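You operate a simulated robot arm through the tools that you are given. There is no shell and no other tool. Be economical: measure what you need, move in short steps, check, and stop when the job is done.

The job below is to be done with a simulated robot arm. You get a single attempt, and the scene is never put back.

## Task
Shut the chest small drawer. Close the right fourth drawer that stands open. Fetch the silver tin and set it in the upper blue bin. Open the chest wide drawer. Any order will do.

It is judged by the outcome, as a careful person would: the job done as asked, and still so three seconds after it is handed in. It fails if anything else is knocked over, pushed out of place, dropped, spilled or broken.

## Robot
A 7-joint arm with a two-finger parallel gripper on a trunk, on a base that drives. Base frame: it is fixed to the floor where the robot stands at the start and does not move with it; the origin is under the middle of the robot, x ahead of it, y to its left, z up. Units: m, degrees, N and s.
Its first joint turns from -166.0 to 166.0 degrees. Places, roughly: chest small drawer [1.1, 0.1, 1.4]; chest wide drawer [0.9, 0.8, 1.2]; right fourth drawer [1, 0.1, 0.7]; silver tin (7x7x3 cm) [-1.8, -0.1, 0.7]; upper blue bin (15x22x9 cm) [-1.6, -0.2, 0.7]. Payload 4.4 kg.
The tool frame sits at the grasp point between the pads (the TCP): z along the fingers, y along the line on which they close. The tips reach 0.023 m beyond it. The gripper opens to 0.094 m. The fingers are 0.038 m wide and 0.01 m thick; the gripper's body (0.054 by 0.096 m) begins 0.039 m behind the TCP.
Orientation is told as [roll, pitch, yaw] about the base's x, y, z axes, in that order, counted from this pose: with the fingers straight down and closing along the base's y, the tool's x points along the base's -x, its y along +y and its z along -z.

## Interface
- The arm moves only by the tool send_rows. Its arguments are lists of equal length, an entry for each row: "delta_pos": the shift along the tool's x, y, z in cm, a list of three; "delta_rot": the turn, a rotation vector about the tool's x, y, z in degrees, a list of three. In form: {"delta_pos": [[dx, dy, dz], ...], "delta_rot": [[rx, ry, rz], ...]}. A call has 1 to 10 rows; each row shifts and turns the commanded pose from where the row before left it, along the tool's axes as they then stand. "hand" is the opening, from 0 (shut) to 1 (fully open), set as the call begins (left out, the last holds). Rows are played at 5 a second. More than 0.05 m and 8.6 degrees between two rows, or a gripper value outside its range, and nothing of the call is played. A pose out of reach is approached as far as the arm can. The call stops where the force on the tool passes 40 N (or 10 N more than at its start, if that is more) or the arm is blocked; 0.2 s more then pass. The fingers move at their own pace (about 0.108 m/s each) and stop on an object; they squeeze with about 41 N. The grip force told is the motor's: it shows also when the fingers shut on nothing. Time passes only in rows, and 0.2 s behind the last, so rows that do not move let the fingers close. It gives the time, the measured TCP pose, the force on the tool (base axes), the opening and the grip force at its end, in the units of the frame above (readings bear some noise), with the torque about the TCP (base axes, N m) and any sound that the robot's microphone picked up, and new pictures: "pictures" is both (left out), scene, wrist or none.
- Cameras (640 x 400 px; columns grow to the right, rows downward): "scene" is now at [0.1925, 0.2499, 1.5081]; the picture's right is [0.14, -0.99, 0.00], its down [-0.18, -0.03, -0.98] and it looks along [0.97, 0.14, -0.18] (base axes); focal length 214 px, centre (320, 200). "wrist" rides on the gripper at [0.086, 0.016, -0.074] in the tool frame; the picture's right is [-0.18, 0.98, 0.00], its down [-0.58, -0.11, -0.81] and it looks along [-0.79, -0.15, 0.59] (tool axes); focal length 243 px, centre (320, 200). There is no depth. A picture from a camera that has moved, and an enlarged one, comes with that camera's place and axes in the base frame and with its lens.
- steer(legs): drives the robot by 1 to 6 legs, each [ahead, left, turn to the left] in m, m and degrees, along the robot's own axes; the way and the turn of a leg run together, so that a leg with both is an arc; at most 1.5 m and 180 degrees a leg. The arm and the cameras ride along, it lands a little off, and it stops where it bumps. It gives what a move gives, and a new picture of the scene camera.
- head_to(pan, tilt): turns the head with the scene camera to pan (to the left, within 120 degrees either way) and tilt (down, from -29 to 69), counted from straight ahead of the robot. It gives what a move gives, and a new picture of the scene camera.
- enlarge(camera, box): a new picture of the part [left, top, right, bottom] of that camera's present view, enlarged. The clock stands still meanwhile.
- finish_job(): hands the job in; it is judged then, once.

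Work in short steps. Places have to be worked out from the pictures, the camera data and where the tool is seen: move nearer, look again, correct. Check each grasp and each placing, and mend what went wrong. You have 165 turns and 260 pictures in all, those below and enlarged ones among them. Open the gripper and draw the arm clear of the work before you hand the job in, unless the task says otherwise; then end with one line.

The tools are called after "Emit:" as name(argument=value, ...) on one line, values as JSON. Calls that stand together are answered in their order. send_rows: Moves the arm, as the interface text tells. Its arguments: {"type":"object","properties":{"delta_pos":{"type":"array","items":{"type":"array","items":{"type":"number"}}},"delta_rot":{"type":"array","items":{"type":"array","items":{"type":"number"}}},"hand":{"type":"number"},"pictures":{"type":"string","enum":["both","scene","wrist","none"]}},"required":["delta_pos","delta_rot"]} The other tools are called the same way: steer (legs) drives the base; head_to (pan, tilt) turns the head that bears the scene camera; enlarge (camera, box) takes an enlarged picture of a part of a camera's view; finish_job () hands the job in.

At the start:

```text
t: 0.0
tool_pos: [0.6332, 0.0306, 1.5914]
tool_rot: [-0.1, 0.0, 0.0]
wrist_force: [0.0, 0.5, -1.0]
wrist_torque: [-0.02, -0.01, -0.01]
opening: 0.094
gripper_force: 0.1
robot x, y, heading: [-0.0011, -0.0008, -0.1]
head pan, tilt: [8.2, 10.6]
```

scene: 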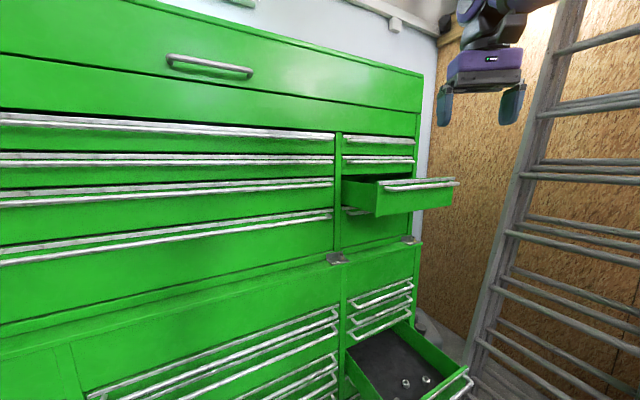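
wrist: 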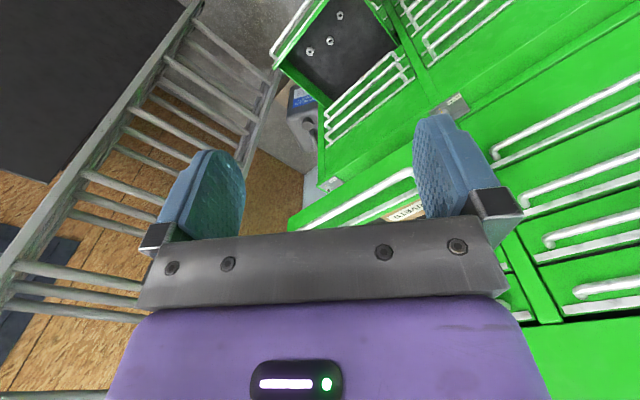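

I'll look more closely at the chest before moving.

Emit:
enlarge(camera="scene", box=[0, 100, 320, 300])

Emit:
enlarge(camera="scene", box=[300, 110, 500, 235])

Emit:
head_to(pan=8, tilt=45)

```text
2.00 times, centred on (160, 200) of scene
camera zoom: at [0.1925, 0.2499, 1.5081], right [0.14, -0.99, 0.0], down [-0.18, -0.03, -0.98], along [0.97, 0.14, -0.18], focal length 429 px, centre (640, 200)
```

zoom: 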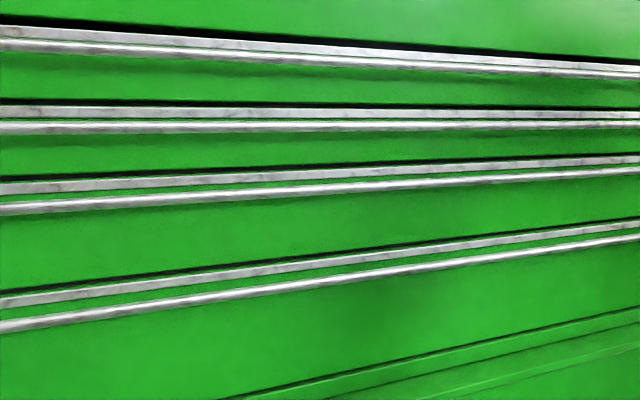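

```text
3.20 times, centred on (400, 172) of scene
camera zoom: at [0.1925, 0.2499, 1.5081], right [0.14, -0.99, 0.0], down [-0.18, -0.03, -0.98], along [0.97, 0.14, -0.18], focal length 686 px, centre (64, 288)
```

zoom: 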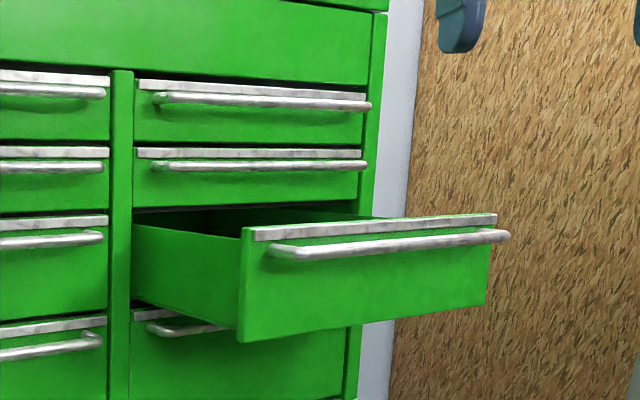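

```text
t: 1.0
tool_pos: [0.6354, 0.0299, 1.5909]
tool_rot: [0.0, -0.1, -0.1]
wrist_force: [0.3, 0.9, -0.1]
wrist_torque: [-0.01, 0.02, -0.06]
opening: 0.0941
gripper_force: 0.0
robot x, y, heading: [-0.0011, 0.0, 0.0]
head pan, tilt: [8.0, 45.0]
camera scene: at [0.181, 0.2479, 1.4541], right [0.14, -0.99, 0.0], down [-0.7, -0.1, -0.71], along [0.7, 0.1, -0.71], focal length 214 px, centre (320, 200)
```

scene: 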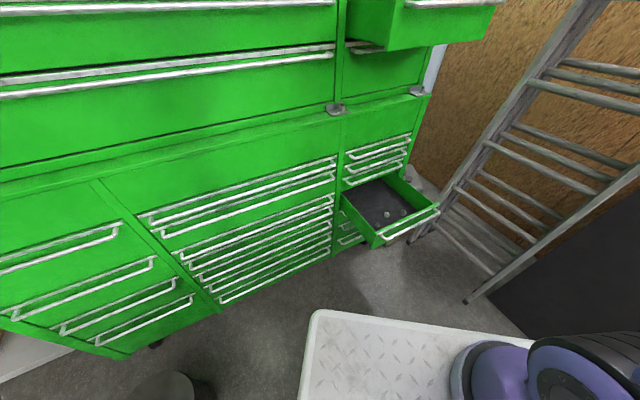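

The chest face is turned: its inward normal is about [0.8, 0.6] (heading about 37°). The wide drawer at z≈1.2 should be the lowest wide one of the upper chest, so I turn to face it squarely.

Emit:
steer(legs=[[0, 0, 37]])

Emit:
head_to(pan=0, tilt=20)

Emit:
head_to(pan=-30, tilt=40)

```text
t: 3.1
tool_pos: [0.4884, 0.4069, 1.5911]
tool_rot: [0.1, 0.0, 37.0]
wrist_force: [0.0, 1.1, 0.1]
wrist_torque: [0.0, -0.04, 0.02]
opening: 0.0939
gripper_force: 0.0
robot x, y, heading: [0.0041, -0.0022, 37.2]
head pan, tilt: [8.0, 45.0]
camera scene: at [-0.0039, 0.3071, 1.4541], right [0.71, -0.71, 0.0], down [-0.5, -0.5, -0.71], along [0.5, 0.5, -0.71], focal length 214 px, centre (320, 200)
```

scene: 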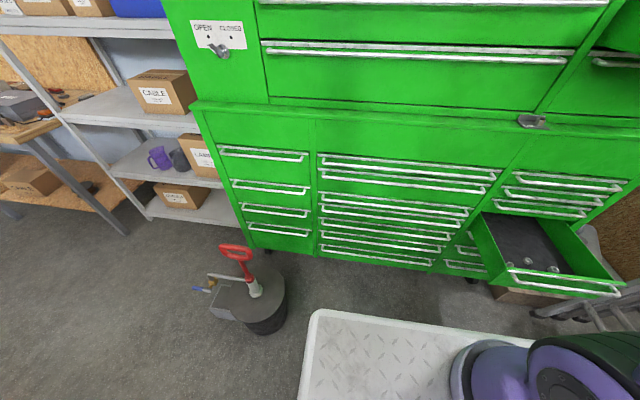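

```text
t: 4.0
tool_pos: [0.4879, 0.4061, 1.5922]
tool_rot: [0.0, 0.0, 37.0]
wrist_force: [-0.2, 0.2, 0.0]
wrist_torque: [-0.03, -0.01, 0.03]
opening: 0.0939
gripper_force: 0.0
robot x, y, heading: [-0.0003, 0.0006, 37.0]
head pan, tilt: [0.0, 20.0]
camera scene: at [0.0129, 0.3056, 1.4927], right [0.6, -0.8, 0.0], down [-0.27, -0.21, -0.94], along [0.75, 0.57, -0.34], focal length 214 px, centre (320, 200)
```

scene: 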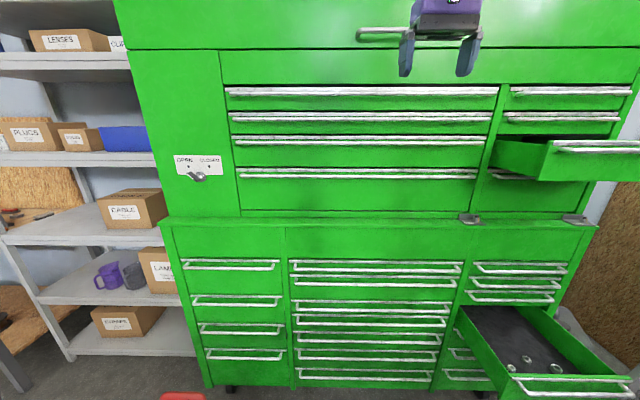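

```text
t: 5.0
tool_pos: [0.4879, 0.4062, 1.5907]
tool_rot: [0.0, 0.0, 37.0]
wrist_force: [0.0, 0.1, 0.4]
wrist_torque: [0.0, 0.0, -0.03]
opening: 0.094
gripper_force: 0.1
robot x, y, heading: [0.0002, 0.0014, 36.9]
head pan, tilt: [-30.0, 40.0]
camera scene: at [0.023, 0.26, 1.4614], right [0.12, -0.99, 0.0], down [-0.64, -0.08, -0.77], along [0.76, 0.09, -0.64], focal length 214 px, centre (320, 200)
```

scene: 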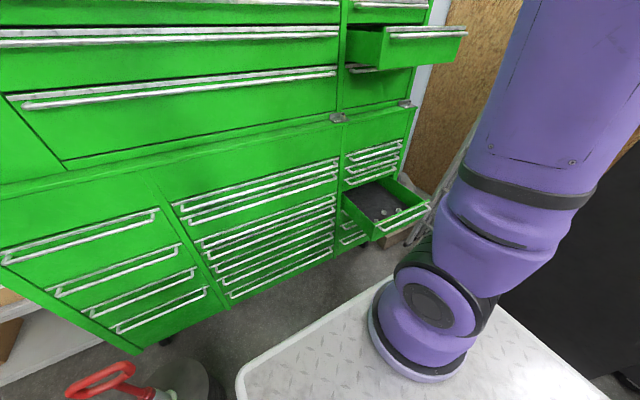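

There is an OPEN/CLOSED knob beside the wide drawers, which may be a lock; I look closer.

Emit:
head_to(pan=20, tilt=15)

Emit:
enlarge(camera="scene", box=[220, 120, 380, 220])

```text
t: 6.2
tool_pos: [0.487, 0.4057, 1.5908]
tool_rot: [0.0, 0.0, 37.0]
wrist_force: [0.4, 0.8, -0.2]
wrist_torque: [-0.01, 0.0, 0.03]
opening: 0.0938
gripper_force: 0.0
robot x, y, heading: [0.0031, 0.0035, 36.9]
head pan, tilt: [20.0, 15.0]
camera scene: at [-0.0105, 0.3278, 1.5008], right [0.84, -0.54, 0.0], down [-0.14, -0.22, -0.97], along [0.53, 0.81, -0.26], focal length 214 px, centre (320, 200)
```

scene: 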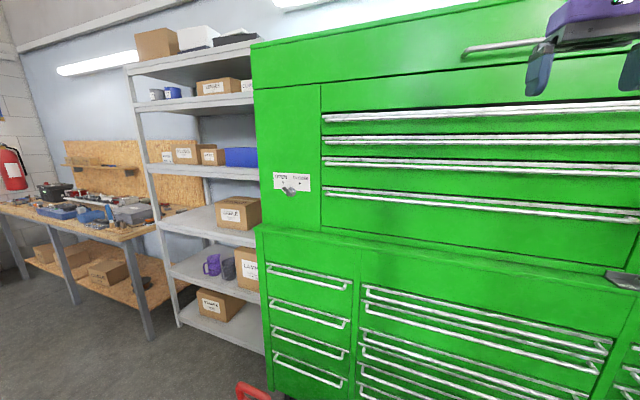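

```text
4.00 times, centred on (300, 170) of scene
camera zoom: at [-0.0105, 0.3278, 1.5008], right [0.84, -0.54, 0.0], down [-0.14, -0.22, -0.97], along [0.53, 0.81, -0.26], focal length 858 px, centre (400, 320)
```

zoom: 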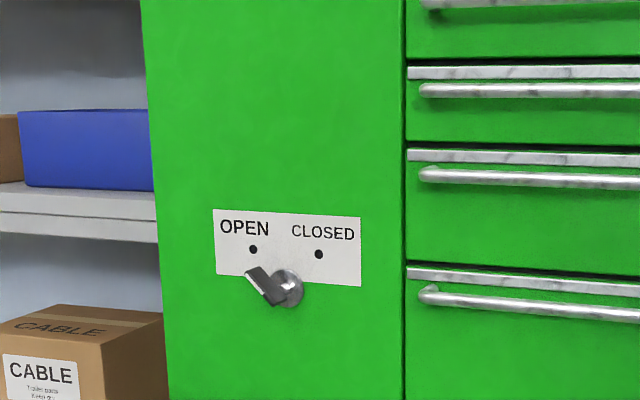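

The lever points at OPEN, good. My depth scale is uncertain, so I shift right 0.2 m for parallax.

Emit:
steer(legs=[[0, -0.2, 0]])

Emit:
head_to(pan=0, tilt=20)

Emit:
head_to(pan=-15, tilt=40)

```text
t: 7.8
tool_pos: [0.6089, 0.2465, 1.5915]
tool_rot: [0.1, 0.0, 37.0]
wrist_force: [-0.1, -0.3, 0.2]
wrist_torque: [0.01, 0.02, 0.0]
opening: 0.094
gripper_force: 0.0
robot x, y, heading: [0.1208, -0.1612, 36.9]
head pan, tilt: [20.0, 15.0]
camera scene: at [0.1099, 0.1683, 1.5009], right [0.84, -0.54, 0.0], down [-0.14, -0.22, -0.97], along [0.53, 0.81, -0.26], focal length 214 px, centre (320, 200)
```

scene: 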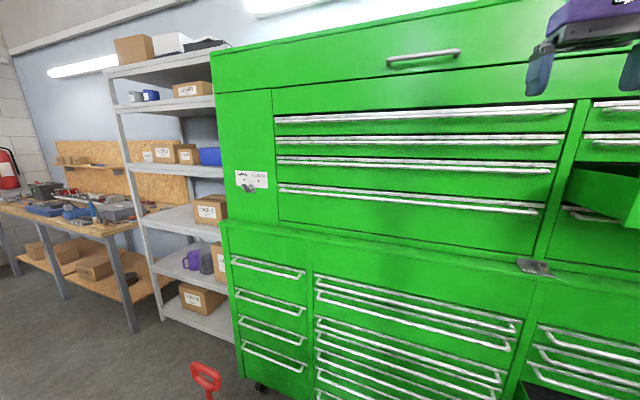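

```text
t: 8.6
tool_pos: [0.6085, 0.2471, 1.5901]
tool_rot: [0.0, 0.0, 37.0]
wrist_force: [0.1, 0.4, -0.7]
wrist_torque: [0.0, 0.02, -0.03]
opening: 0.0939
gripper_force: 0.0
robot x, y, heading: [0.1187, -0.1608, 37.1]
head pan, tilt: [0.0, 20.0]
camera scene: at [0.1334, 0.1461, 1.4928], right [0.6, -0.8, 0.0], down [-0.27, -0.21, -0.94], along [0.75, 0.57, -0.34], focal length 214 px, centre (320, 200)
```

scene: 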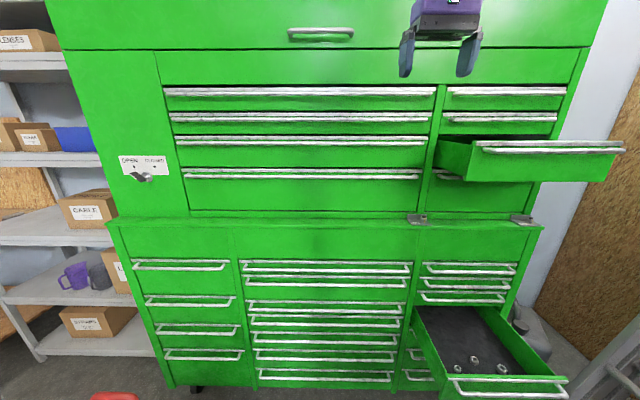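

```text
t: 9.4
tool_pos: [0.6088, 0.2467, 1.5909]
tool_rot: [-0.1, -0.1, 37.0]
wrist_force: [-0.6, -0.3, -0.3]
wrist_torque: [0.0, 0.0, -0.01]
opening: 0.0941
gripper_force: 0.1
robot x, y, heading: [0.1193, -0.1585, 36.7]
head pan, tilt: [-15.0, 40.0]
camera scene: at [0.1379, 0.1219, 1.4614], right [0.38, -0.93, 0.0], down [-0.6, -0.24, -0.77], along [0.71, 0.29, -0.64], focal length 214 px, centre (320, 200)
```

scene: 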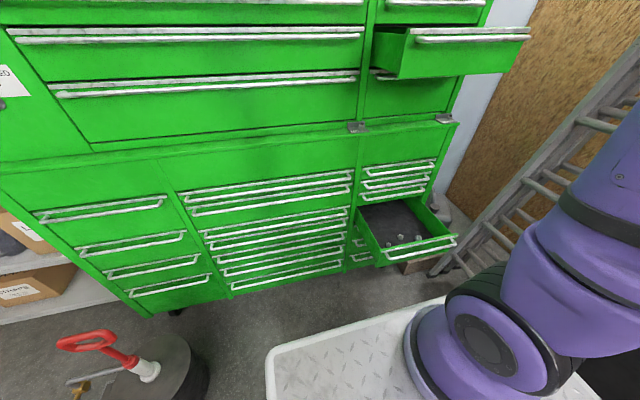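

Parallax gives (chest coords n = inward, u = right): small-drawer handle n≈0.78, u≈0.58, z≈1.43; lower-drawer handle n≈0.645, u≈0.575, z≈0.71; wide handle n≈0.93, u≈−0.10, z≈1.32. I start with the lower drawer: closed fingers, move right at this height first.

Emit:
send_rows(delta_pos=[[1, -4.8, 0], [1, -4.8, 0], [1, -4.8, 0], [1, -4.8, 0], [1, -4.8, 0], [1, -4.8, 0], [1, -4.8, 0], [1, -4.8, 0]], delta_rot=[[0, 0, 0], [0, 0, 0], [0, 0, 0], [0, 0, 0], [0, 0, 0], [0, 0, 0], [0, 0, 0], [0, 0, 0]], hand=0, pictures="none")

Emit:
send_rows(delta_pos=[[0, 0, 4.9], [0, 0, 4.9], [0, 0, 4.9], [0, 0, 4.9], [0, 0, 4.9], [0, 0, 4.9], [0, 0, 4.9], [0, 0, 4.9], [0, 0, 4.9], [0, 0, 4.9]], delta_rot=[[0, 0, 0], [0, 0, 0], [0, 0, 0], [0, 0, 0], [0, 0, 0], [0, 0, 0], [0, 0, 0], [0, 0, 0], [0, 0, 0], [0, 0, 0]], pictures="both")

```text
t: 11.2
tool_pos: [0.7755, -0.1098, 1.5921]
tool_rot: [-0.1, 0.0, 37.1]
wrist_force: [-0.9, 1.0, -0.3]
wrist_torque: [-0.01, -0.08, 0.0]
opening: 0.0003
gripper_force: 40.7
robot x, y, heading: [0.1215, -0.1609, 37.0]
head pan, tilt: [-15.0, 40.0]
```

```text
t: 13.4
tool_pos: [0.7739, -0.1081, 1.1022]
tool_rot: [0.0, -0.1, 37.0]
wrist_force: [-0.2, 0.1, 0.9]
wrist_torque: [0.0, -0.04, 0.0]
opening: 0.0001
gripper_force: 41.8
robot x, y, heading: [0.1188, -0.1594, 37.2]
head pan, tilt: [-15.0, 40.0]
camera scene: at [0.1372, 0.1217, 1.4613], right [0.38, -0.93, 0.0], down [-0.6, -0.24, -0.77], along [0.71, 0.29, -0.64], focal length 214 px, centre (320, 200)
camera wrist: at [0.6966, -0.149, 1.1757], right [-0.45, 0.9, 0.0], down [0.53, 0.26, 0.81], along [0.72, 0.36, -0.59], focal length 243 px, centre (320, 200)
```

scene: 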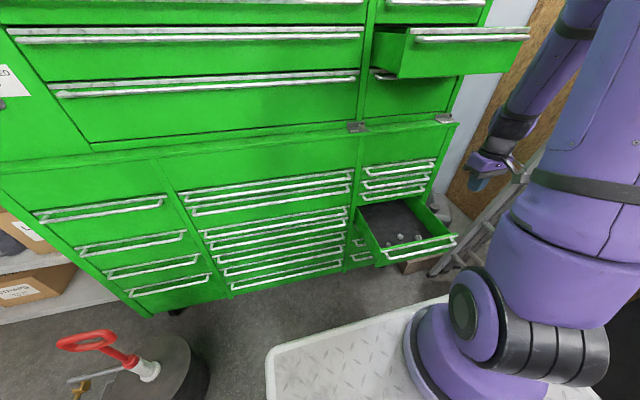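
wrist: 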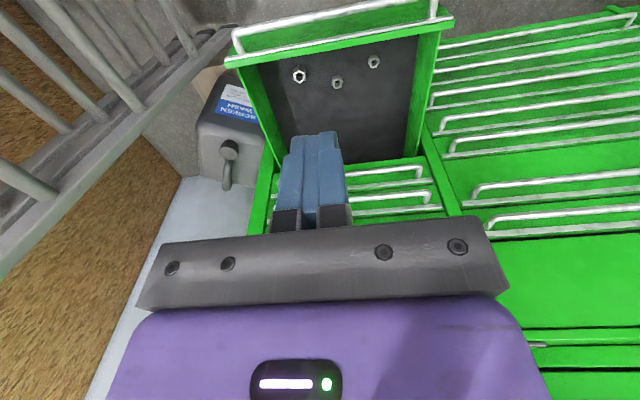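

Wrist view agrees roughly (handle n≈0.62–0.645, u≈0.54–0.57). I descend in front of the handle to z≈0.72 and then tilt fingers forward 30°.

Emit:
send_rows(delta_pos=[[0, 0, 4.75], [0, 0, 4.75], [0, 0, 4.75], [0, 0, 4.75], [0, 0, 4.75], [0, 0, 4.75], [0, 0, 4.75], [0, 0, 4.75]], delta_rot=[[0, 0, 0], [0, 0, 0], [0, 0, 0], [0, 0, 0], [0, 0, 0], [0, 0, 0], [0, 0, 0], [0, 0, 0]], pictures="both")

Emit:
send_rows(delta_pos=[[0, 0, 0], [0, 0, 0], [0, 0, 0], [0, 0, 0]], delta_rot=[[0, -7.5, 0], [0, -7.5, 0], [0, -7.5, 0], [0, -7.5, 0]], pictures="both")

```text
t: 15.2
tool_pos: [0.7764, -0.1075, 0.721]
tool_rot: [0.0, 0.0, 37.0]
wrist_force: [0.0, -0.5, 1.0]
wrist_torque: [0.03, -0.02, 0.03]
opening: 0.0
gripper_force: 41.3
robot x, y, heading: [0.1183, -0.1612, 37.0]
head pan, tilt: [-15.0, 40.0]
camera scene: at [0.1375, 0.1217, 1.4613], right [0.38, -0.93, 0.0], down [-0.6, -0.24, -0.77], along [0.71, 0.29, -0.64], focal length 214 px, centre (320, 200)
camera wrist: at [0.6983, -0.1481, 0.7961], right [-0.44, 0.9, 0.0], down [0.53, 0.26, 0.81], along [0.72, 0.36, -0.59], focal length 243 px, centre (320, 200)
```

scene: 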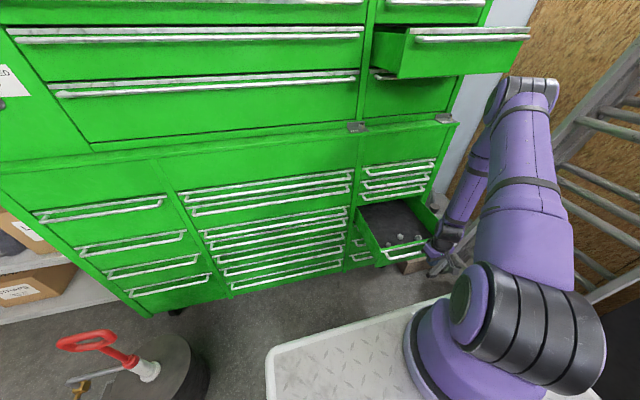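
wrist: 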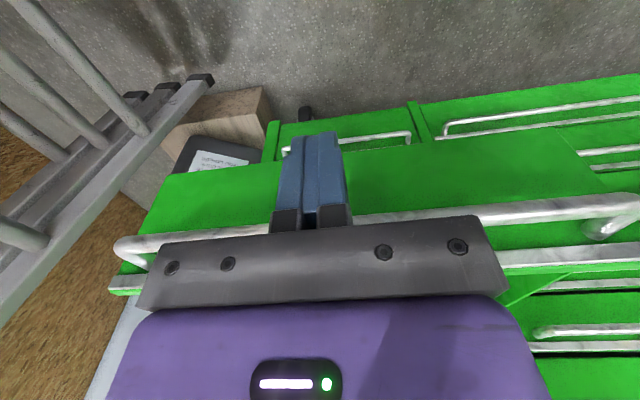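

```text
t: 16.2
tool_pos: [0.7769, -0.1073, 0.7227]
tool_rot: [0.0, -30.0, 37.1]
wrist_force: [-0.8, 0.3, 0.1]
wrist_torque: [0.01, -0.02, -0.05]
opening: 0.0001
gripper_force: 40.9
robot x, y, heading: [0.1201, -0.159, 37.2]
head pan, tilt: [-15.0, 40.0]
camera scene: at [0.1379, 0.1221, 1.4613], right [0.38, -0.93, 0.0], down [-0.6, -0.24, -0.77], along [0.71, 0.29, -0.64], focal length 214 px, centre (320, 200)
camera wrist: at [0.6784, -0.1633, 0.7436], right [-0.47, 0.88, 0.09], down [0.14, -0.03, 0.99], along [0.87, 0.47, -0.11], focal length 243 px, centre (320, 200)
```

scene: 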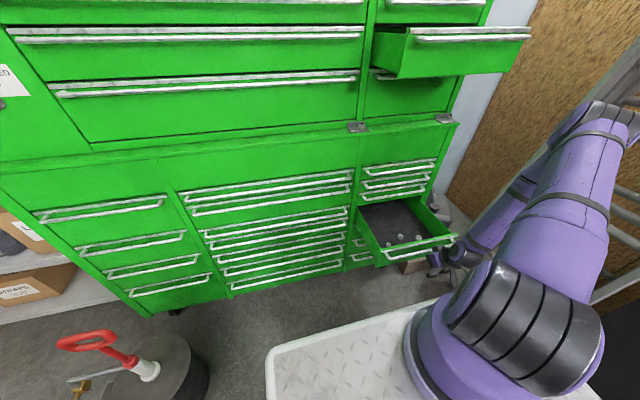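
wrist: 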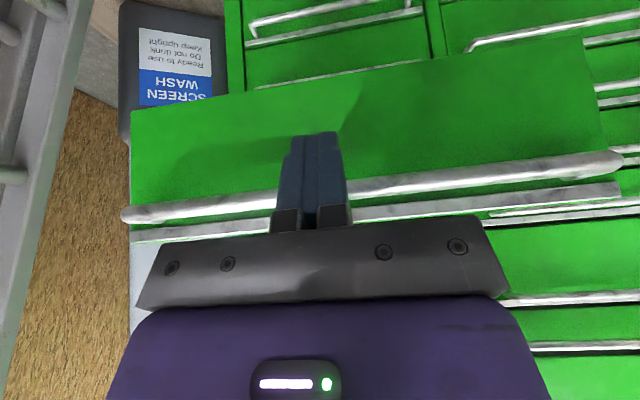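

Fingers sit just in front of the bar, tips below it. I push straight in (tool [-0.866, 0, 0.5]).

Emit:
send_rows(delta_pos=[[-2.6, 0, 1.5], [-2.6, 0, 1.5], [-2.6, 0, 1.5], [-2.6, 0, 1.5]], delta_rot=[[0, 0, 0], [0, 0, 0], [0, 0, 0], [0, 0, 0]], pictures="both")

```text
t: 17.2
tool_pos: [0.8731, -0.0359, 0.7195]
tool_rot: [0.0, -30.1, 37.1]
wrist_force: [-0.6, -0.9, -0.3]
wrist_torque: [0.02, 0.0, 0.0]
opening: 0.0
gripper_force: 41.2
robot x, y, heading: [0.1214, -0.1611, 36.9]
head pan, tilt: [-15.0, 40.0]
camera scene: at [0.138, 0.1215, 1.4614], right [0.37, -0.93, 0.0], down [-0.6, -0.24, -0.77], along [0.71, 0.29, -0.64], focal length 214 px, centre (320, 200)
camera wrist: at [0.7746, -0.091, 0.7425], right [-0.46, 0.88, 0.09], down [0.14, -0.03, 0.99], along [0.87, 0.47, -0.11], focal length 243 px, centre (320, 200)
```

scene: 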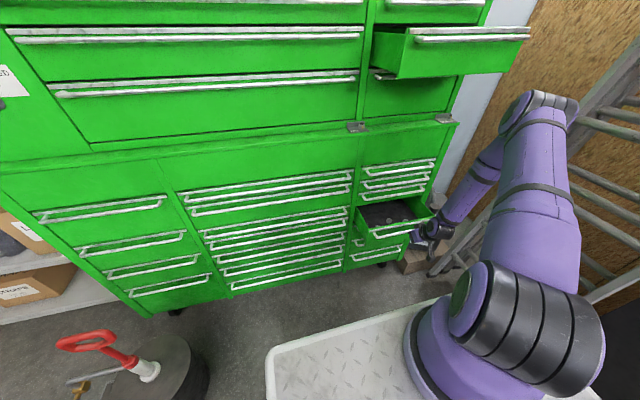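
wrist: 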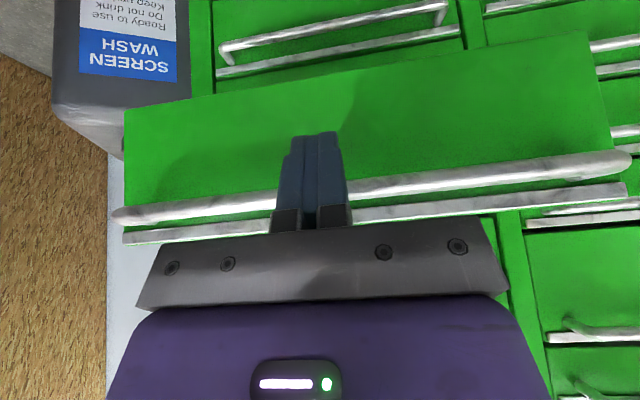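

Drawer slides easily, about half way. I continue in smaller steps.

Emit:
send_rows(delta_pos=[[-2.6, 0, 1.5], [-2.6, 0, 1.5], [-2.6, 0, 1.5], [-1.3, 0, 0.75], [-0.87, 0, 0.5], [-0.87, 0, 0.5]], delta_rot=[[0, 0, 0], [0, 0, 0], [0, 0, 0], [0, 0, 0], [0, 0, 0], [0, 0, 0]], pictures="both")

```text
t: 18.6
tool_pos: [0.9726, 0.0402, 0.7221]
tool_rot: [0.0, -30.0, 37.0]
wrist_force: [-0.7, -0.1, -0.2]
wrist_torque: [0.01, 0.01, -0.03]
opening: 0.0001
gripper_force: 40.8
robot x, y, heading: [0.1206, -0.159, 36.9]
head pan, tilt: [-15.0, 40.0]
camera scene: at [0.138, 0.1218, 1.4613], right [0.38, -0.93, 0.0], down [-0.6, -0.24, -0.77], along [0.71, 0.29, -0.64], focal length 214 px, centre (320, 200)
camera wrist: at [0.8744, -0.0153, 0.7436], right [-0.47, 0.88, 0.09], down [0.15, -0.03, 0.99], along [0.87, 0.47, -0.12], focal length 243 px, centre (320, 200)
```

scene: 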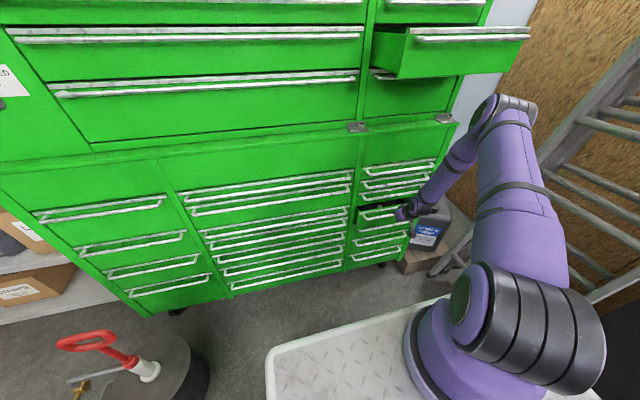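
wrist: 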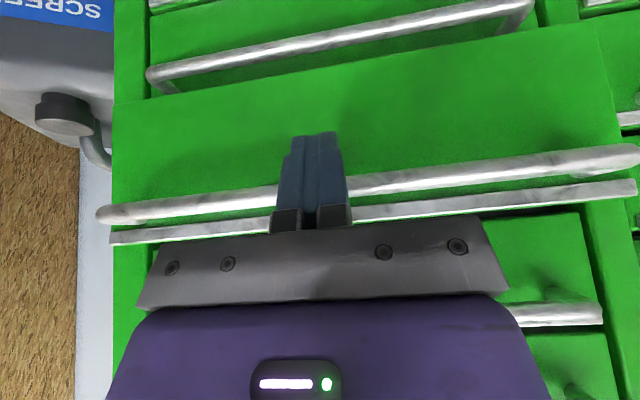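

Still a few centimetres open; I keep pushing gently until it stops.

Emit:
send_rows(delta_pos=[[-1.3, 0, 0.75], [-1.3, 0, 0.75], [-0.87, 0, 0.5], [-0.87, 0, 0.5], [-0.87, 0, 0.5], [-0.87, 0, 0.5]], delta_rot=[[0, 0, 0], [0, 0, 0], [0, 0, 0], [0, 0, 0], [0, 0, 0], [0, 0, 0]], pictures="both")

```text
t: 19.7
tool_pos: [1.0085, 0.0665, 0.7181]
tool_rot: [0.1, -29.3, 36.9]
wrist_force: [-1.3, -0.2, -0.2]
wrist_torque: [0.0, 0.03, -0.03]
opening: 0.0001
gripper_force: 41.6
robot x, y, heading: [0.118, -0.1579, 37.0]
head pan, tilt: [-15.0, 40.0]
stopped in row 5: the force on the tool passed its limit at 57 N (the readings are from after the stop); the commanded pose is now the measured one
camera scene: at [0.1376, 0.1215, 1.4614], right [0.37, -0.93, 0.0], down [-0.6, -0.24, -0.77], along [0.71, 0.29, -0.64], focal length 214 px, centre (320, 200)
camera wrist: at [0.9103, 0.0102, 0.7413], right [-0.46, 0.88, 0.09], down [0.16, -0.02, 0.99], along [0.87, 0.47, -0.13], focal length 243 px, centre (320, 200)
```

scene: 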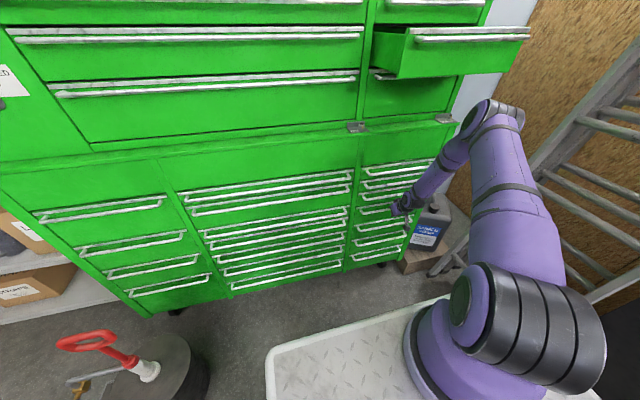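
wrist: 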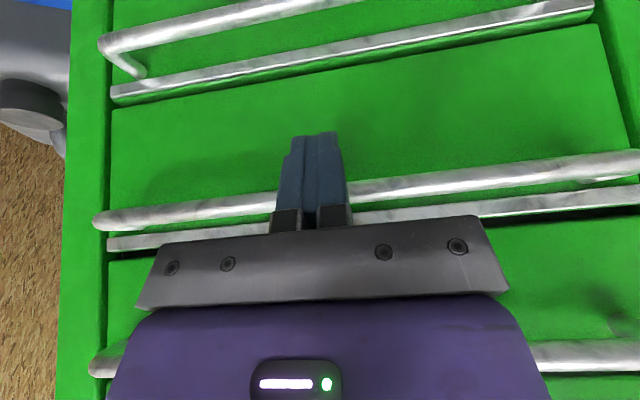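

It hit the stop at 57 N and looks flush. I back off and check.

Emit:
send_rows(delta_pos=[[3.5, 0, -2], [3.5, 0, -2], [3.5, 0, -2], [3.5, 0, -2], [3.5, 0, -2], [3.5, 0, -2]], delta_rot=[[0, 0, 0], [0, 0, 0], [0, 0, 0], [0, 0, 0], [0, 0, 0], [0, 0, 0]], pictures="both")

Emit:
enlarge(camera="scene", box=[320, 140, 480, 240])

```text
t: 21.1
tool_pos: [0.8144, -0.0789, 0.7193]
tool_rot: [0.2, -29.3, 36.9]
wrist_force: [-0.7, 0.7, -0.7]
wrist_torque: [0.01, -0.03, 0.0]
opening: 0.0
gripper_force: 41.0
robot x, y, heading: [0.1191, -0.161, 36.9]
head pan, tilt: [-15.0, 40.0]
camera scene: at [0.1379, 0.1219, 1.4613], right [0.38, -0.93, 0.0], down [-0.6, -0.24, -0.77], along [0.71, 0.29, -0.64], focal length 214 px, centre (320, 200)
camera wrist: at [0.7168, -0.1346, 0.7427], right [-0.46, 0.88, 0.09], down [0.16, -0.02, 0.99], along [0.87, 0.47, -0.13], focal length 243 px, centre (320, 200)
```

scene: 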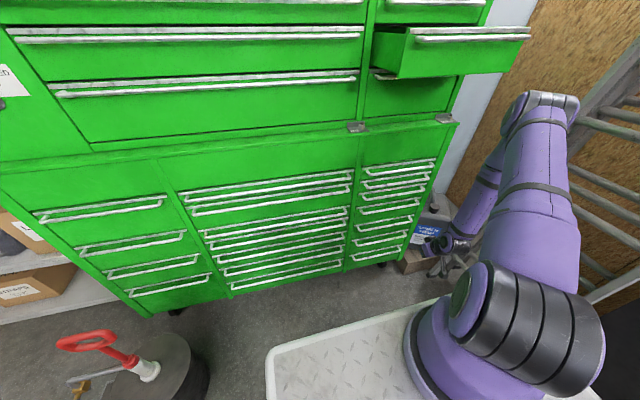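
wrist: 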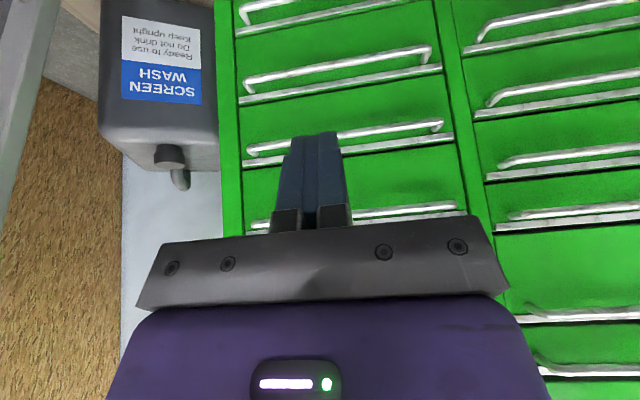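

```text
4.00 times, centred on (400, 190) of scene
camera zoom: at [0.1379, 0.1219, 1.4613], right [0.38, -0.93, 0.0], down [-0.6, -0.24, -0.77], along [0.71, 0.29, -0.64], focal length 858 px, centre (0, 240)
```

zoom: 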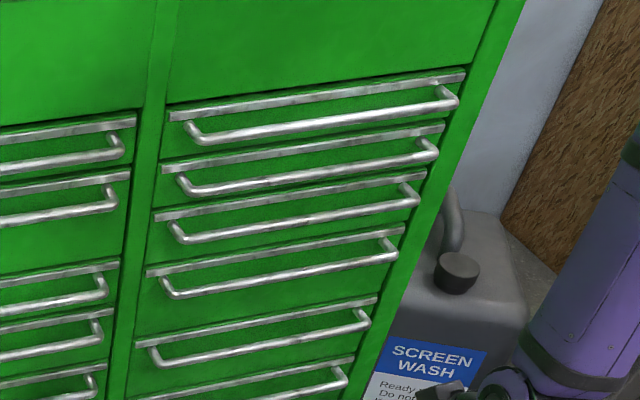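

The fourth drawer is closed. Next the small drawer: I raise the hand at n≈0.60 to z≈1.43.

Emit:
send_rows(delta_pos=[[-2.37, 0, -4.11], [-2.37, 0, -4.11], [-2.37, 0, -4.11], [-2.37, 0, -4.11], [-2.37, 0, -4.11], [-2.37, 0, -4.11], [-2.37, 0, -4.11], [-2.37, 0, -4.11]], delta_rot=[[0, 0, 0], [0, 0, 0], [0, 0, 0], [0, 0, 0], [0, 0, 0], [0, 0, 0], [0, 0, 0], [0, 0, 0]], pictures="none")

Emit:
send_rows(delta_pos=[[-2.37, 0, -4.11], [-2.37, 0, -4.11], [-2.37, 0, -4.11], [-2.37, 0, -4.11], [-2.37, 0, -4.11], [-2.37, 0, -4.11], [-2.37, 0, -4.11]], delta_rot=[[0, 0, 0], [0, 0, 0], [0, 0, 0], [0, 0, 0], [0, 0, 0], [0, 0, 0], [0, 0, 0]], pictures="both")

```text
t: 22.9
tool_pos: [0.8183, -0.0764, 1.0981]
tool_rot: [0.0, -29.1, 37.0]
wrist_force: [0.8, 0.5, 0.1]
wrist_torque: [-0.04, 0.02, -0.04]
opening: 0.0001
gripper_force: 40.8
robot x, y, heading: [0.1194, -0.1611, 36.9]
head pan, tilt: [-15.0, 40.0]
```

```text
t: 24.5
tool_pos: [0.8208, -0.0749, 1.4301]
tool_rot: [0.3, -29.4, 36.9]
wrist_force: [-0.3, 0.4, 1.0]
wrist_torque: [0.02, 0.0, 0.01]
opening: 0.0
gripper_force: 41.2
robot x, y, heading: [0.1185, -0.1592, 37.1]
head pan, tilt: [-15.0, 40.0]
camera scene: at [0.1379, 0.1217, 1.4613], right [0.37, -0.93, 0.0], down [-0.6, -0.24, -0.77], along [0.71, 0.29, -0.64], focal length 214 px, centre (320, 200)
camera wrist: at [0.7232, -0.1314, 1.4539], right [-0.46, 0.88, 0.09], down [0.16, -0.02, 0.99], along [0.87, 0.47, -0.13], focal length 243 px, centre (320, 200)
```

scene: 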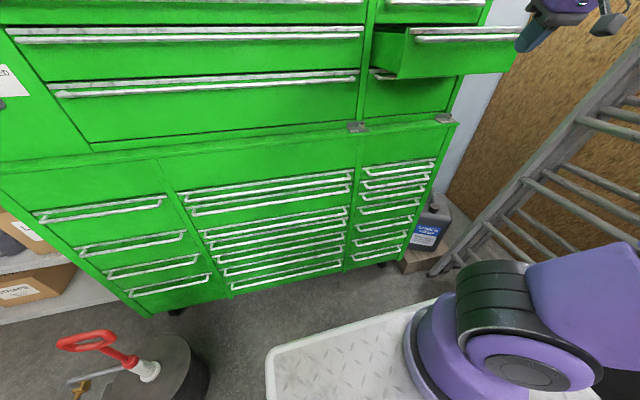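
wrist: 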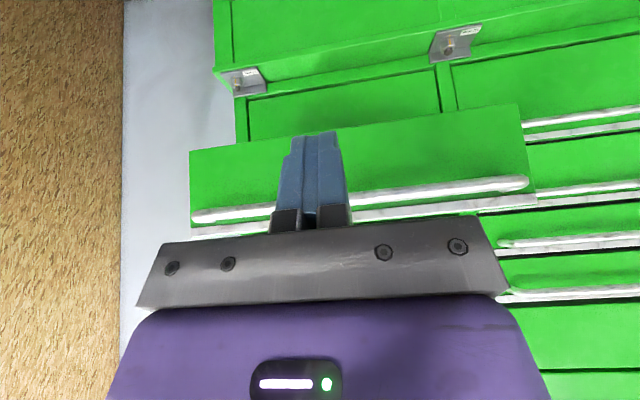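

Height is aligned with the bar. I drive 0.1 m nearer so the arm has enough reach.

Emit:
steer(legs=[[0.1, 0, 0]])

Emit:
head_to(pan=-15, tilt=20)

Emit:
send_rows(delta_pos=[[-2.6, 0, 1.5], [-2.6, 0, 1.5], [-2.6, 0, 1.5]], delta_rot=[[0, 0, 0], [0, 0, 0], [0, 0, 0]])

```text
t: 25.6
tool_pos: [0.9014, -0.0152, 1.4303]
tool_rot: [0.1, -29.4, 36.9]
wrist_force: [0.4, -0.2, -0.5]
wrist_torque: [0.0, -0.02, 0.01]
opening: 0.0
gripper_force: 40.9
robot x, y, heading: [0.2027, -0.098, 36.8]
head pan, tilt: [-15.0, 40.0]
camera scene: at [0.2185, 0.1824, 1.4613], right [0.37, -0.93, 0.0], down [-0.6, -0.24, -0.77], along [0.71, 0.29, -0.64], focal length 214 px, centre (320, 200)
```

scene: 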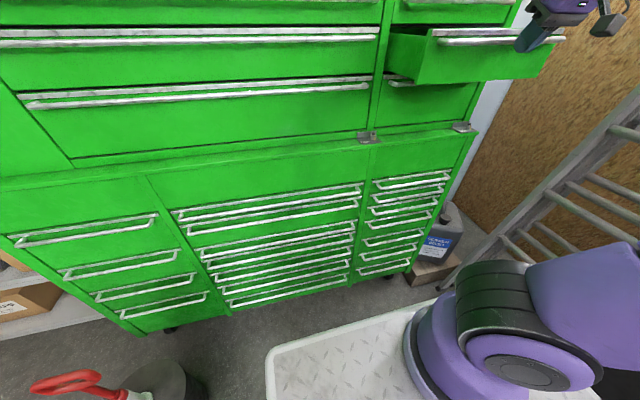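

```text
t: 26.5
tool_pos: [0.9014, -0.0163, 1.4306]
tool_rot: [0.1, -29.4, 36.8]
wrist_force: [-0.3, -2.0, -1.0]
wrist_torque: [-0.01, -0.01, 0.0]
opening: 0.0
gripper_force: 41.0
robot x, y, heading: [0.1976, -0.1048, 37.0]
head pan, tilt: [-15.0, 20.0]
camera scene: at [0.2259, 0.1854, 1.4927], right [0.37, -0.93, 0.0], down [-0.32, -0.13, -0.94], along [0.87, 0.35, -0.34], focal length 214 px, centre (320, 200)
```

scene: 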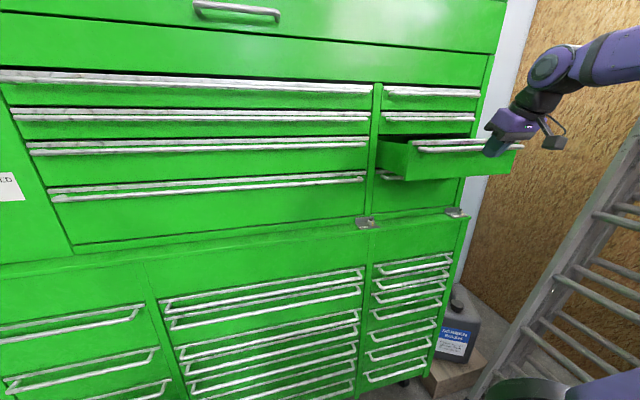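

```text
t: 27.3
tool_pos: [0.9732, 0.0372, 1.4297]
tool_rot: [0.1, -29.4, 36.9]
wrist_force: [-1.0, -1.3, 0.5]
wrist_torque: [0.05, -0.01, 0.04]
opening: 0.0
gripper_force: 40.9
robot x, y, heading: [0.2017, -0.0968, 36.9]
head pan, tilt: [-15.0, 20.0]
camera scene: at [0.2255, 0.1849, 1.4928], right [0.37, -0.93, 0.0], down [-0.32, -0.13, -0.94], along [0.87, 0.35, -0.34], focal length 214 px, centre (320, 200)
camera wrist: at [0.8761, -0.0177, 1.4533], right [-0.46, 0.88, 0.09], down [0.15, -0.02, 0.99], along [0.87, 0.47, -0.13], focal length 243 px, centre (320, 200)
```

scene: 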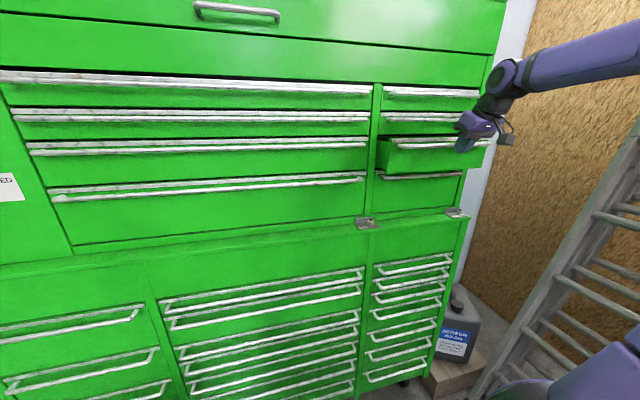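
wrist: 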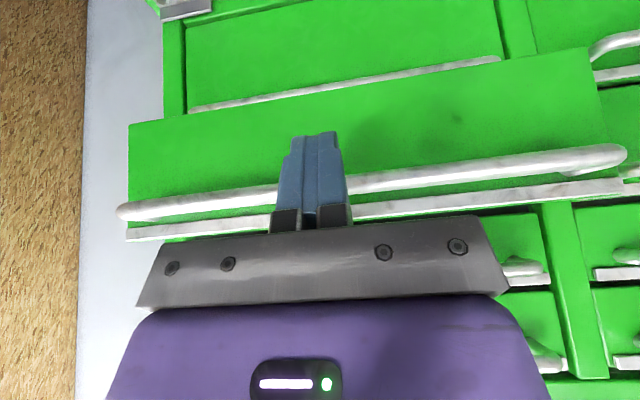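

The drawer is being pushed in; I go on in smaller steps until it stops.

Emit:
send_rows(delta_pos=[[-2.6, 0, 1.5], [-1.73, 0, 1.0], [-1.3, 0, 0.75], [-1.3, 0, 0.75], [-0.87, 0, 0.5], [-0.87, 0, 0.5], [-0.87, 0, 0.5], [-0.87, 0, 0.5], [-0.87, 0, 0.5], [-0.87, 0, 0.5]], delta_rot=[[0, 0, 0], [0, 0, 0], [0, 0, 0], [0, 0, 0], [0, 0, 0], [0, 0, 0], [0, 0, 0], [0, 0, 0], [0, 0, 0], [0, 0, 0]])

```text
t: 28.6
tool_pos: [1.0481, 0.0927, 1.4265]
tool_rot: [0.3, -28.6, 36.7]
wrist_force: [-14.6, -8.0, -2.6]
wrist_torque: [0.04, 0.18, 0.06]
opening: 0.0
gripper_force: 41.6
robot x, y, heading: [0.1986, -0.099, 37.0]
head pan, tilt: [-15.0, 20.0]
stopped in row 6: the force on the tool passed its limit at 55 N (the readings are from after the stop); the commanded pose is now the measured one
camera scene: at [0.2248, 0.1846, 1.4929], right [0.37, -0.93, 0.0], down [-0.32, -0.13, -0.94], along [0.87, 0.35, -0.34], focal length 214 px, centre (320, 200)
camera wrist: at [0.9507, 0.0377, 1.4507], right [-0.46, 0.88, 0.09], down [0.17, -0.02, 0.99], along [0.87, 0.47, -0.14], focal length 243 px, centre (320, 200)
```

scene: 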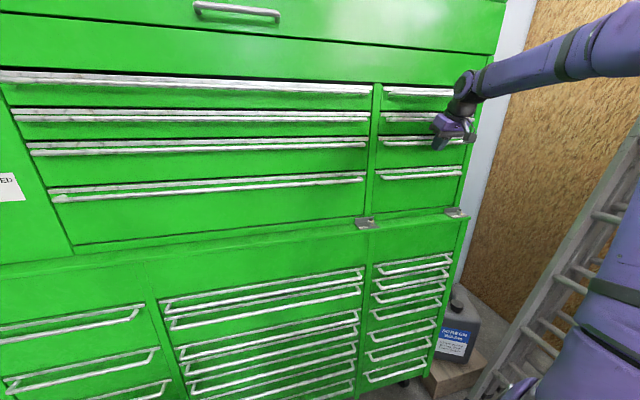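
wrist: 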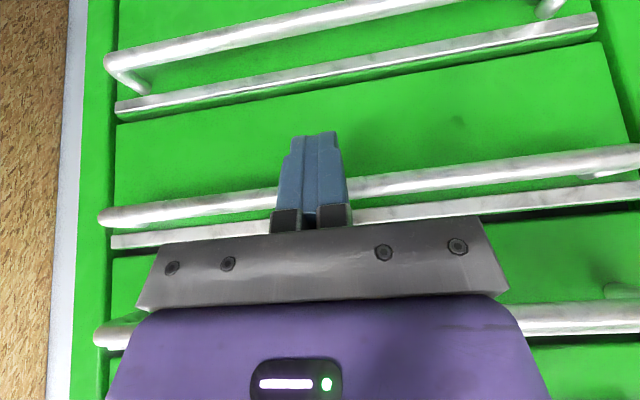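

It stopped at 55 N and looks flush. Backing off to verify.

Emit:
send_rows(delta_pos=[[3.5, 0, -2], [3.5, 0, -2], [3.5, 0, -2], [3.5, 0, -2], [3.5, 0, -2], [3.5, 0, -2]], delta_rot=[[0, 0, 0], [0, 0, 0], [0, 0, 0], [0, 0, 0], [0, 0, 0], [0, 0, 0]], pictures="none")

Emit:
enlarge(camera="scene", box=[340, 70, 540, 195])

```text
t: 30.0
tool_pos: [0.8562, -0.0507, 1.4308]
tool_rot: [0.2, -28.8, 36.8]
wrist_force: [0.8, -0.3, 0.9]
wrist_torque: [0.06, -0.01, 0.0]
opening: 0.0
gripper_force: 41.1
robot x, y, heading: [0.2025, -0.0968, 36.7]
head pan, tilt: [-15.0, 20.0]
```

```text
3.20 times, centred on (440, 132) of scene
camera zoom: at [0.2262, 0.1855, 1.4927], right [0.37, -0.93, 0.0], down [-0.32, -0.13, -0.94], along [0.87, 0.35, -0.34], focal length 686 px, centre (-64, 416)
```

zoom: 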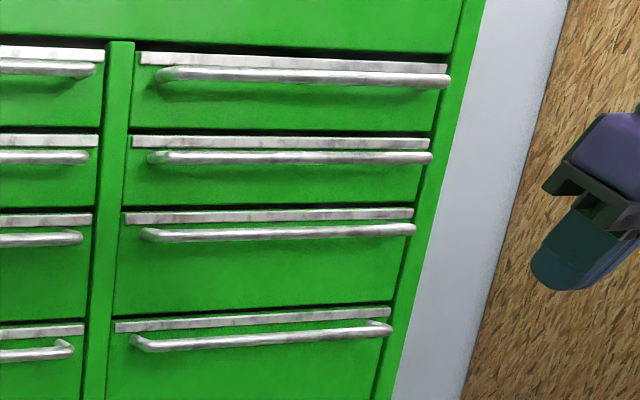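

Small drawer is closed. I move the base back to roughly its starting spot (back 0.1, left 0.2), then turn the fingers horizontal with vertical closing for the wide-drawer handle.

Emit:
steer(legs=[[-0.1, 0, 0], [0, 0.2, 0]])

Emit:
send_rows(delta_pos=[[0, 0, 0], [0, 0, 0], [0, 0, 0], [0, 0, 0], [0, 0, 0], [0, 0, 0], [0, 0, 0], [0, 0, 0]], delta_rot=[[0, -7.6, 0], [0, -7.6, 0], [0, -7.6, 0], [0, -7.6, 0], [0, -7.6, 0], [0, -7.6, 0], [0, -7.6, 0], [0, -7.6, 0]], hand=1, pictures="scene")

```text
t: 32.4
tool_pos: [0.6566, 0.0517, 1.4323]
tool_rot: [0.2, -28.7, 36.9]
wrist_force: [0.3, 0.0, -0.4]
wrist_torque: [0.02, 0.01, 0.02]
opening: 0.0
gripper_force: 40.5
robot x, y, heading: [0.0018, 0.0025, 37.2]
head pan, tilt: [-15.0, 20.0]
camera scene: at [0.0251, 0.2852, 1.4927], right [0.38, -0.93, 0.0], down [-0.32, -0.13, -0.94], along [0.87, 0.35, -0.34], focal length 214 px, centre (320, 200)
```

scene: 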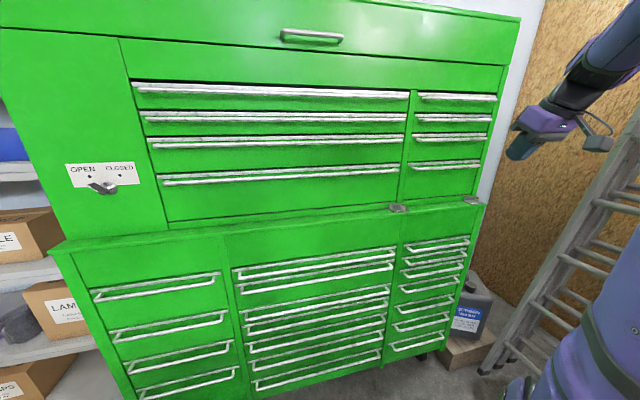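

```text
t: 34.2
tool_pos: [0.6565, 0.0517, 1.4314]
tool_rot: [23.4, -89.7, 13.6]
wrist_force: [-0.3, -0.1, 0.8]
wrist_torque: [0.0, -0.01, 0.0]
opening: 0.0939
gripper_force: 0.1
robot x, y, heading: [-0.0007, -0.0024, 37.4]
head pan, tilt: [-15.0, 20.0]
camera scene: at [0.0248, 0.2852, 1.4927], right [0.38, -0.93, 0.0], down [-0.32, -0.13, -0.94], along [0.87, 0.35, -0.34], focal length 214 px, centre (320, 200)
```

scene: 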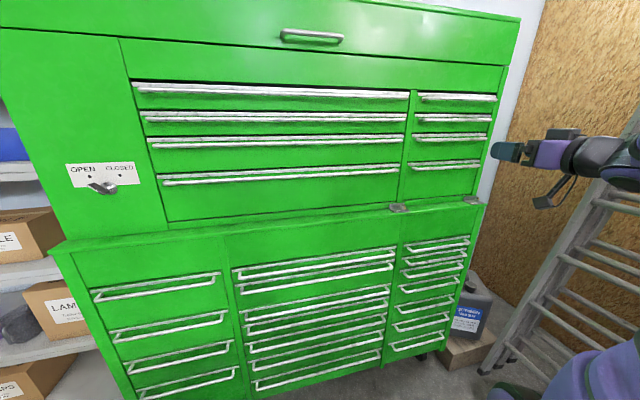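

Fingers are horizontal. Now roll 90° about the finger axis.

Emit:
send_rows(delta_pos=[[0, 0, 0], [0, 0, 0], [0, 0, 0], [0, 0, 0], [0, 0, 0], [0, 0, 0]], delta_rot=[[0, 0, 8.2], [0, 0, 8.2], [0, 0, 8.2], [0, 0, 8.2], [0, 0, 8.2], [0, 0, 8.2]], pictures="none")

Emit:
send_rows(delta_pos=[[0, 0, 0], [0, 0, 0], [0, 0, 0], [0, 0, 0], [0, 0, 0]], delta_rot=[[0, 0, 8.2], [0, 0, 8.2], [0, 0, 8.2], [0, 0, 8.2], [0, 0, 8]], pictures="both")

```text
t: 35.6
tool_pos: [0.6571, 0.05, 1.4324]
tool_rot: [89.4, -40.5, -52.6]
wrist_force: [0.1, 0.0, 0.8]
wrist_torque: [0.01, 0.0, 0.0]
opening: 0.0939
gripper_force: 0.1
robot x, y, heading: [-0.0005, 0.0052, 37.2]
head pan, tilt: [-15.0, 20.0]
```

```text
t: 36.8
tool_pos: [0.6568, 0.05, 1.4319]
tool_rot: [89.5, 0.3, -53.0]
wrist_force: [0.3, -0.6, 0.2]
wrist_torque: [0.02, 0.0, -0.01]
opening: 0.094
gripper_force: 0.1
robot x, y, heading: [-0.0001, 0.0013, 37.1]
head pan, tilt: [-15.0, 20.0]
camera scene: at [0.025, 0.2852, 1.4927], right [0.38, -0.93, 0.0], down [-0.32, -0.13, -0.94], along [0.87, 0.35, -0.34], focal length 214 px, centre (320, 200)
camera wrist: at [0.5462, 0.0736, 1.4498], right [0.12, -0.15, 0.98], down [-0.29, -0.95, -0.11], along [0.95, -0.28, -0.16], focal length 243 px, centre (320, 200)
```

scene: 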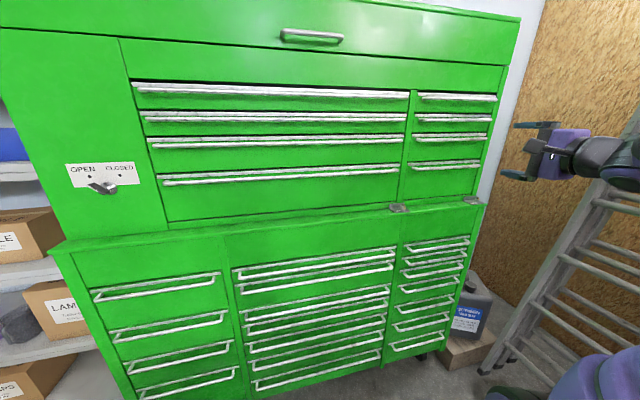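
wrist: 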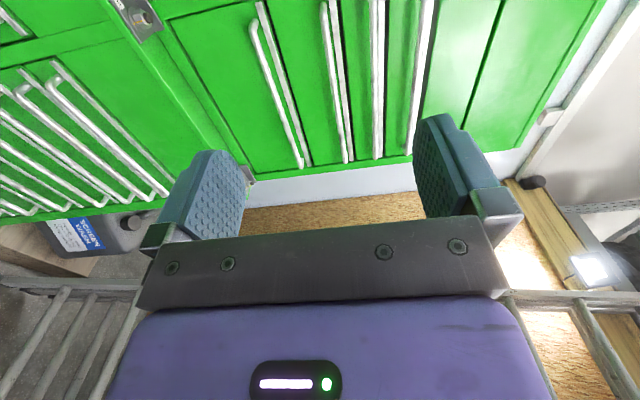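

Now tool z = inward, x = left, y = up. I move left 0.45 m and down 0.11 m to face the wide-drawer handle centre.

Emit:
send_rows(delta_pos=[[4.5, -1.1, 0], [4.5, -1.1, 0], [4.5, -1.1, 0], [4.5, -1.1, 0], [4.5, -1.1, 0], [4.5, -1.1, 0], [4.5, -1.1, 0], [4.5, -1.1, 0], [4.5, -1.1, 0], [4.5, -1.1, 0]], delta_rot=[[0, 0, 0], [0, 0, 0], [0, 0, 0], [0, 0, 0], [0, 0, 0], [0, 0, 0], [0, 0, 0], [0, 0, 0], [0, 0, 0], [0, 0, 0]], pictures="both")

```text
t: 39.2
tool_pos: [0.4624, 0.4124, 1.3841]
tool_rot: [85.3, 6.3, -53.2]
wrist_force: [1.0, -0.1, -0.4]
wrist_torque: [-0.03, -0.03, 0.02]
opening: 0.094
gripper_force: 0.1
out of reach, approached as far as the arm can: row 3, 4, 5, 6, 7, 8
robot x, y, heading: [-0.0008, 0.0065, 37.2]
head pan, tilt: [-15.0, 20.0]
stopped in row 10: the arm was blocked; the commanded pose is now the measured one
camera scene: at [-0.0523, 0.3427, 1.4949], right [1.0, -0.09, 0.0], down [-0.03, -0.32, -0.95], along [0.09, 0.94, -0.32], focal length 214 px, centre (320, 200)
camera wrist: at [0.3548, 0.4347, 1.4159], right [0.24, -0.18, 0.95], down [-0.31, -0.95, -0.11], along [0.92, -0.27, -0.28], focal length 243 px, centre (320, 200)
```

scene: 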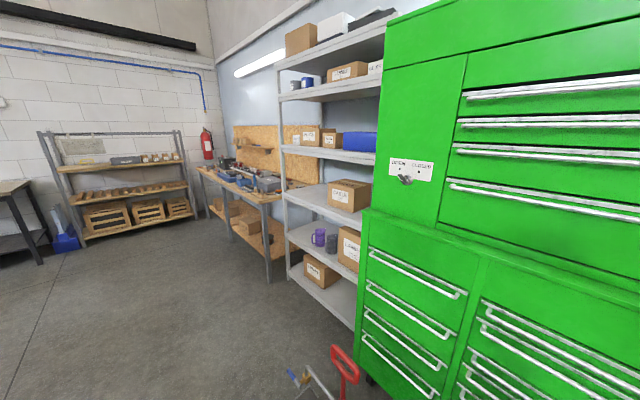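
wrist: 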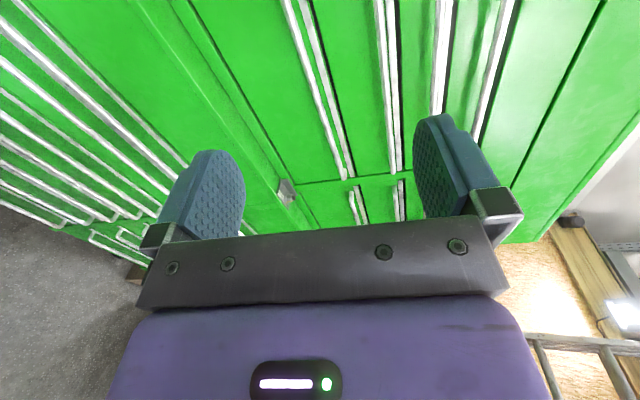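

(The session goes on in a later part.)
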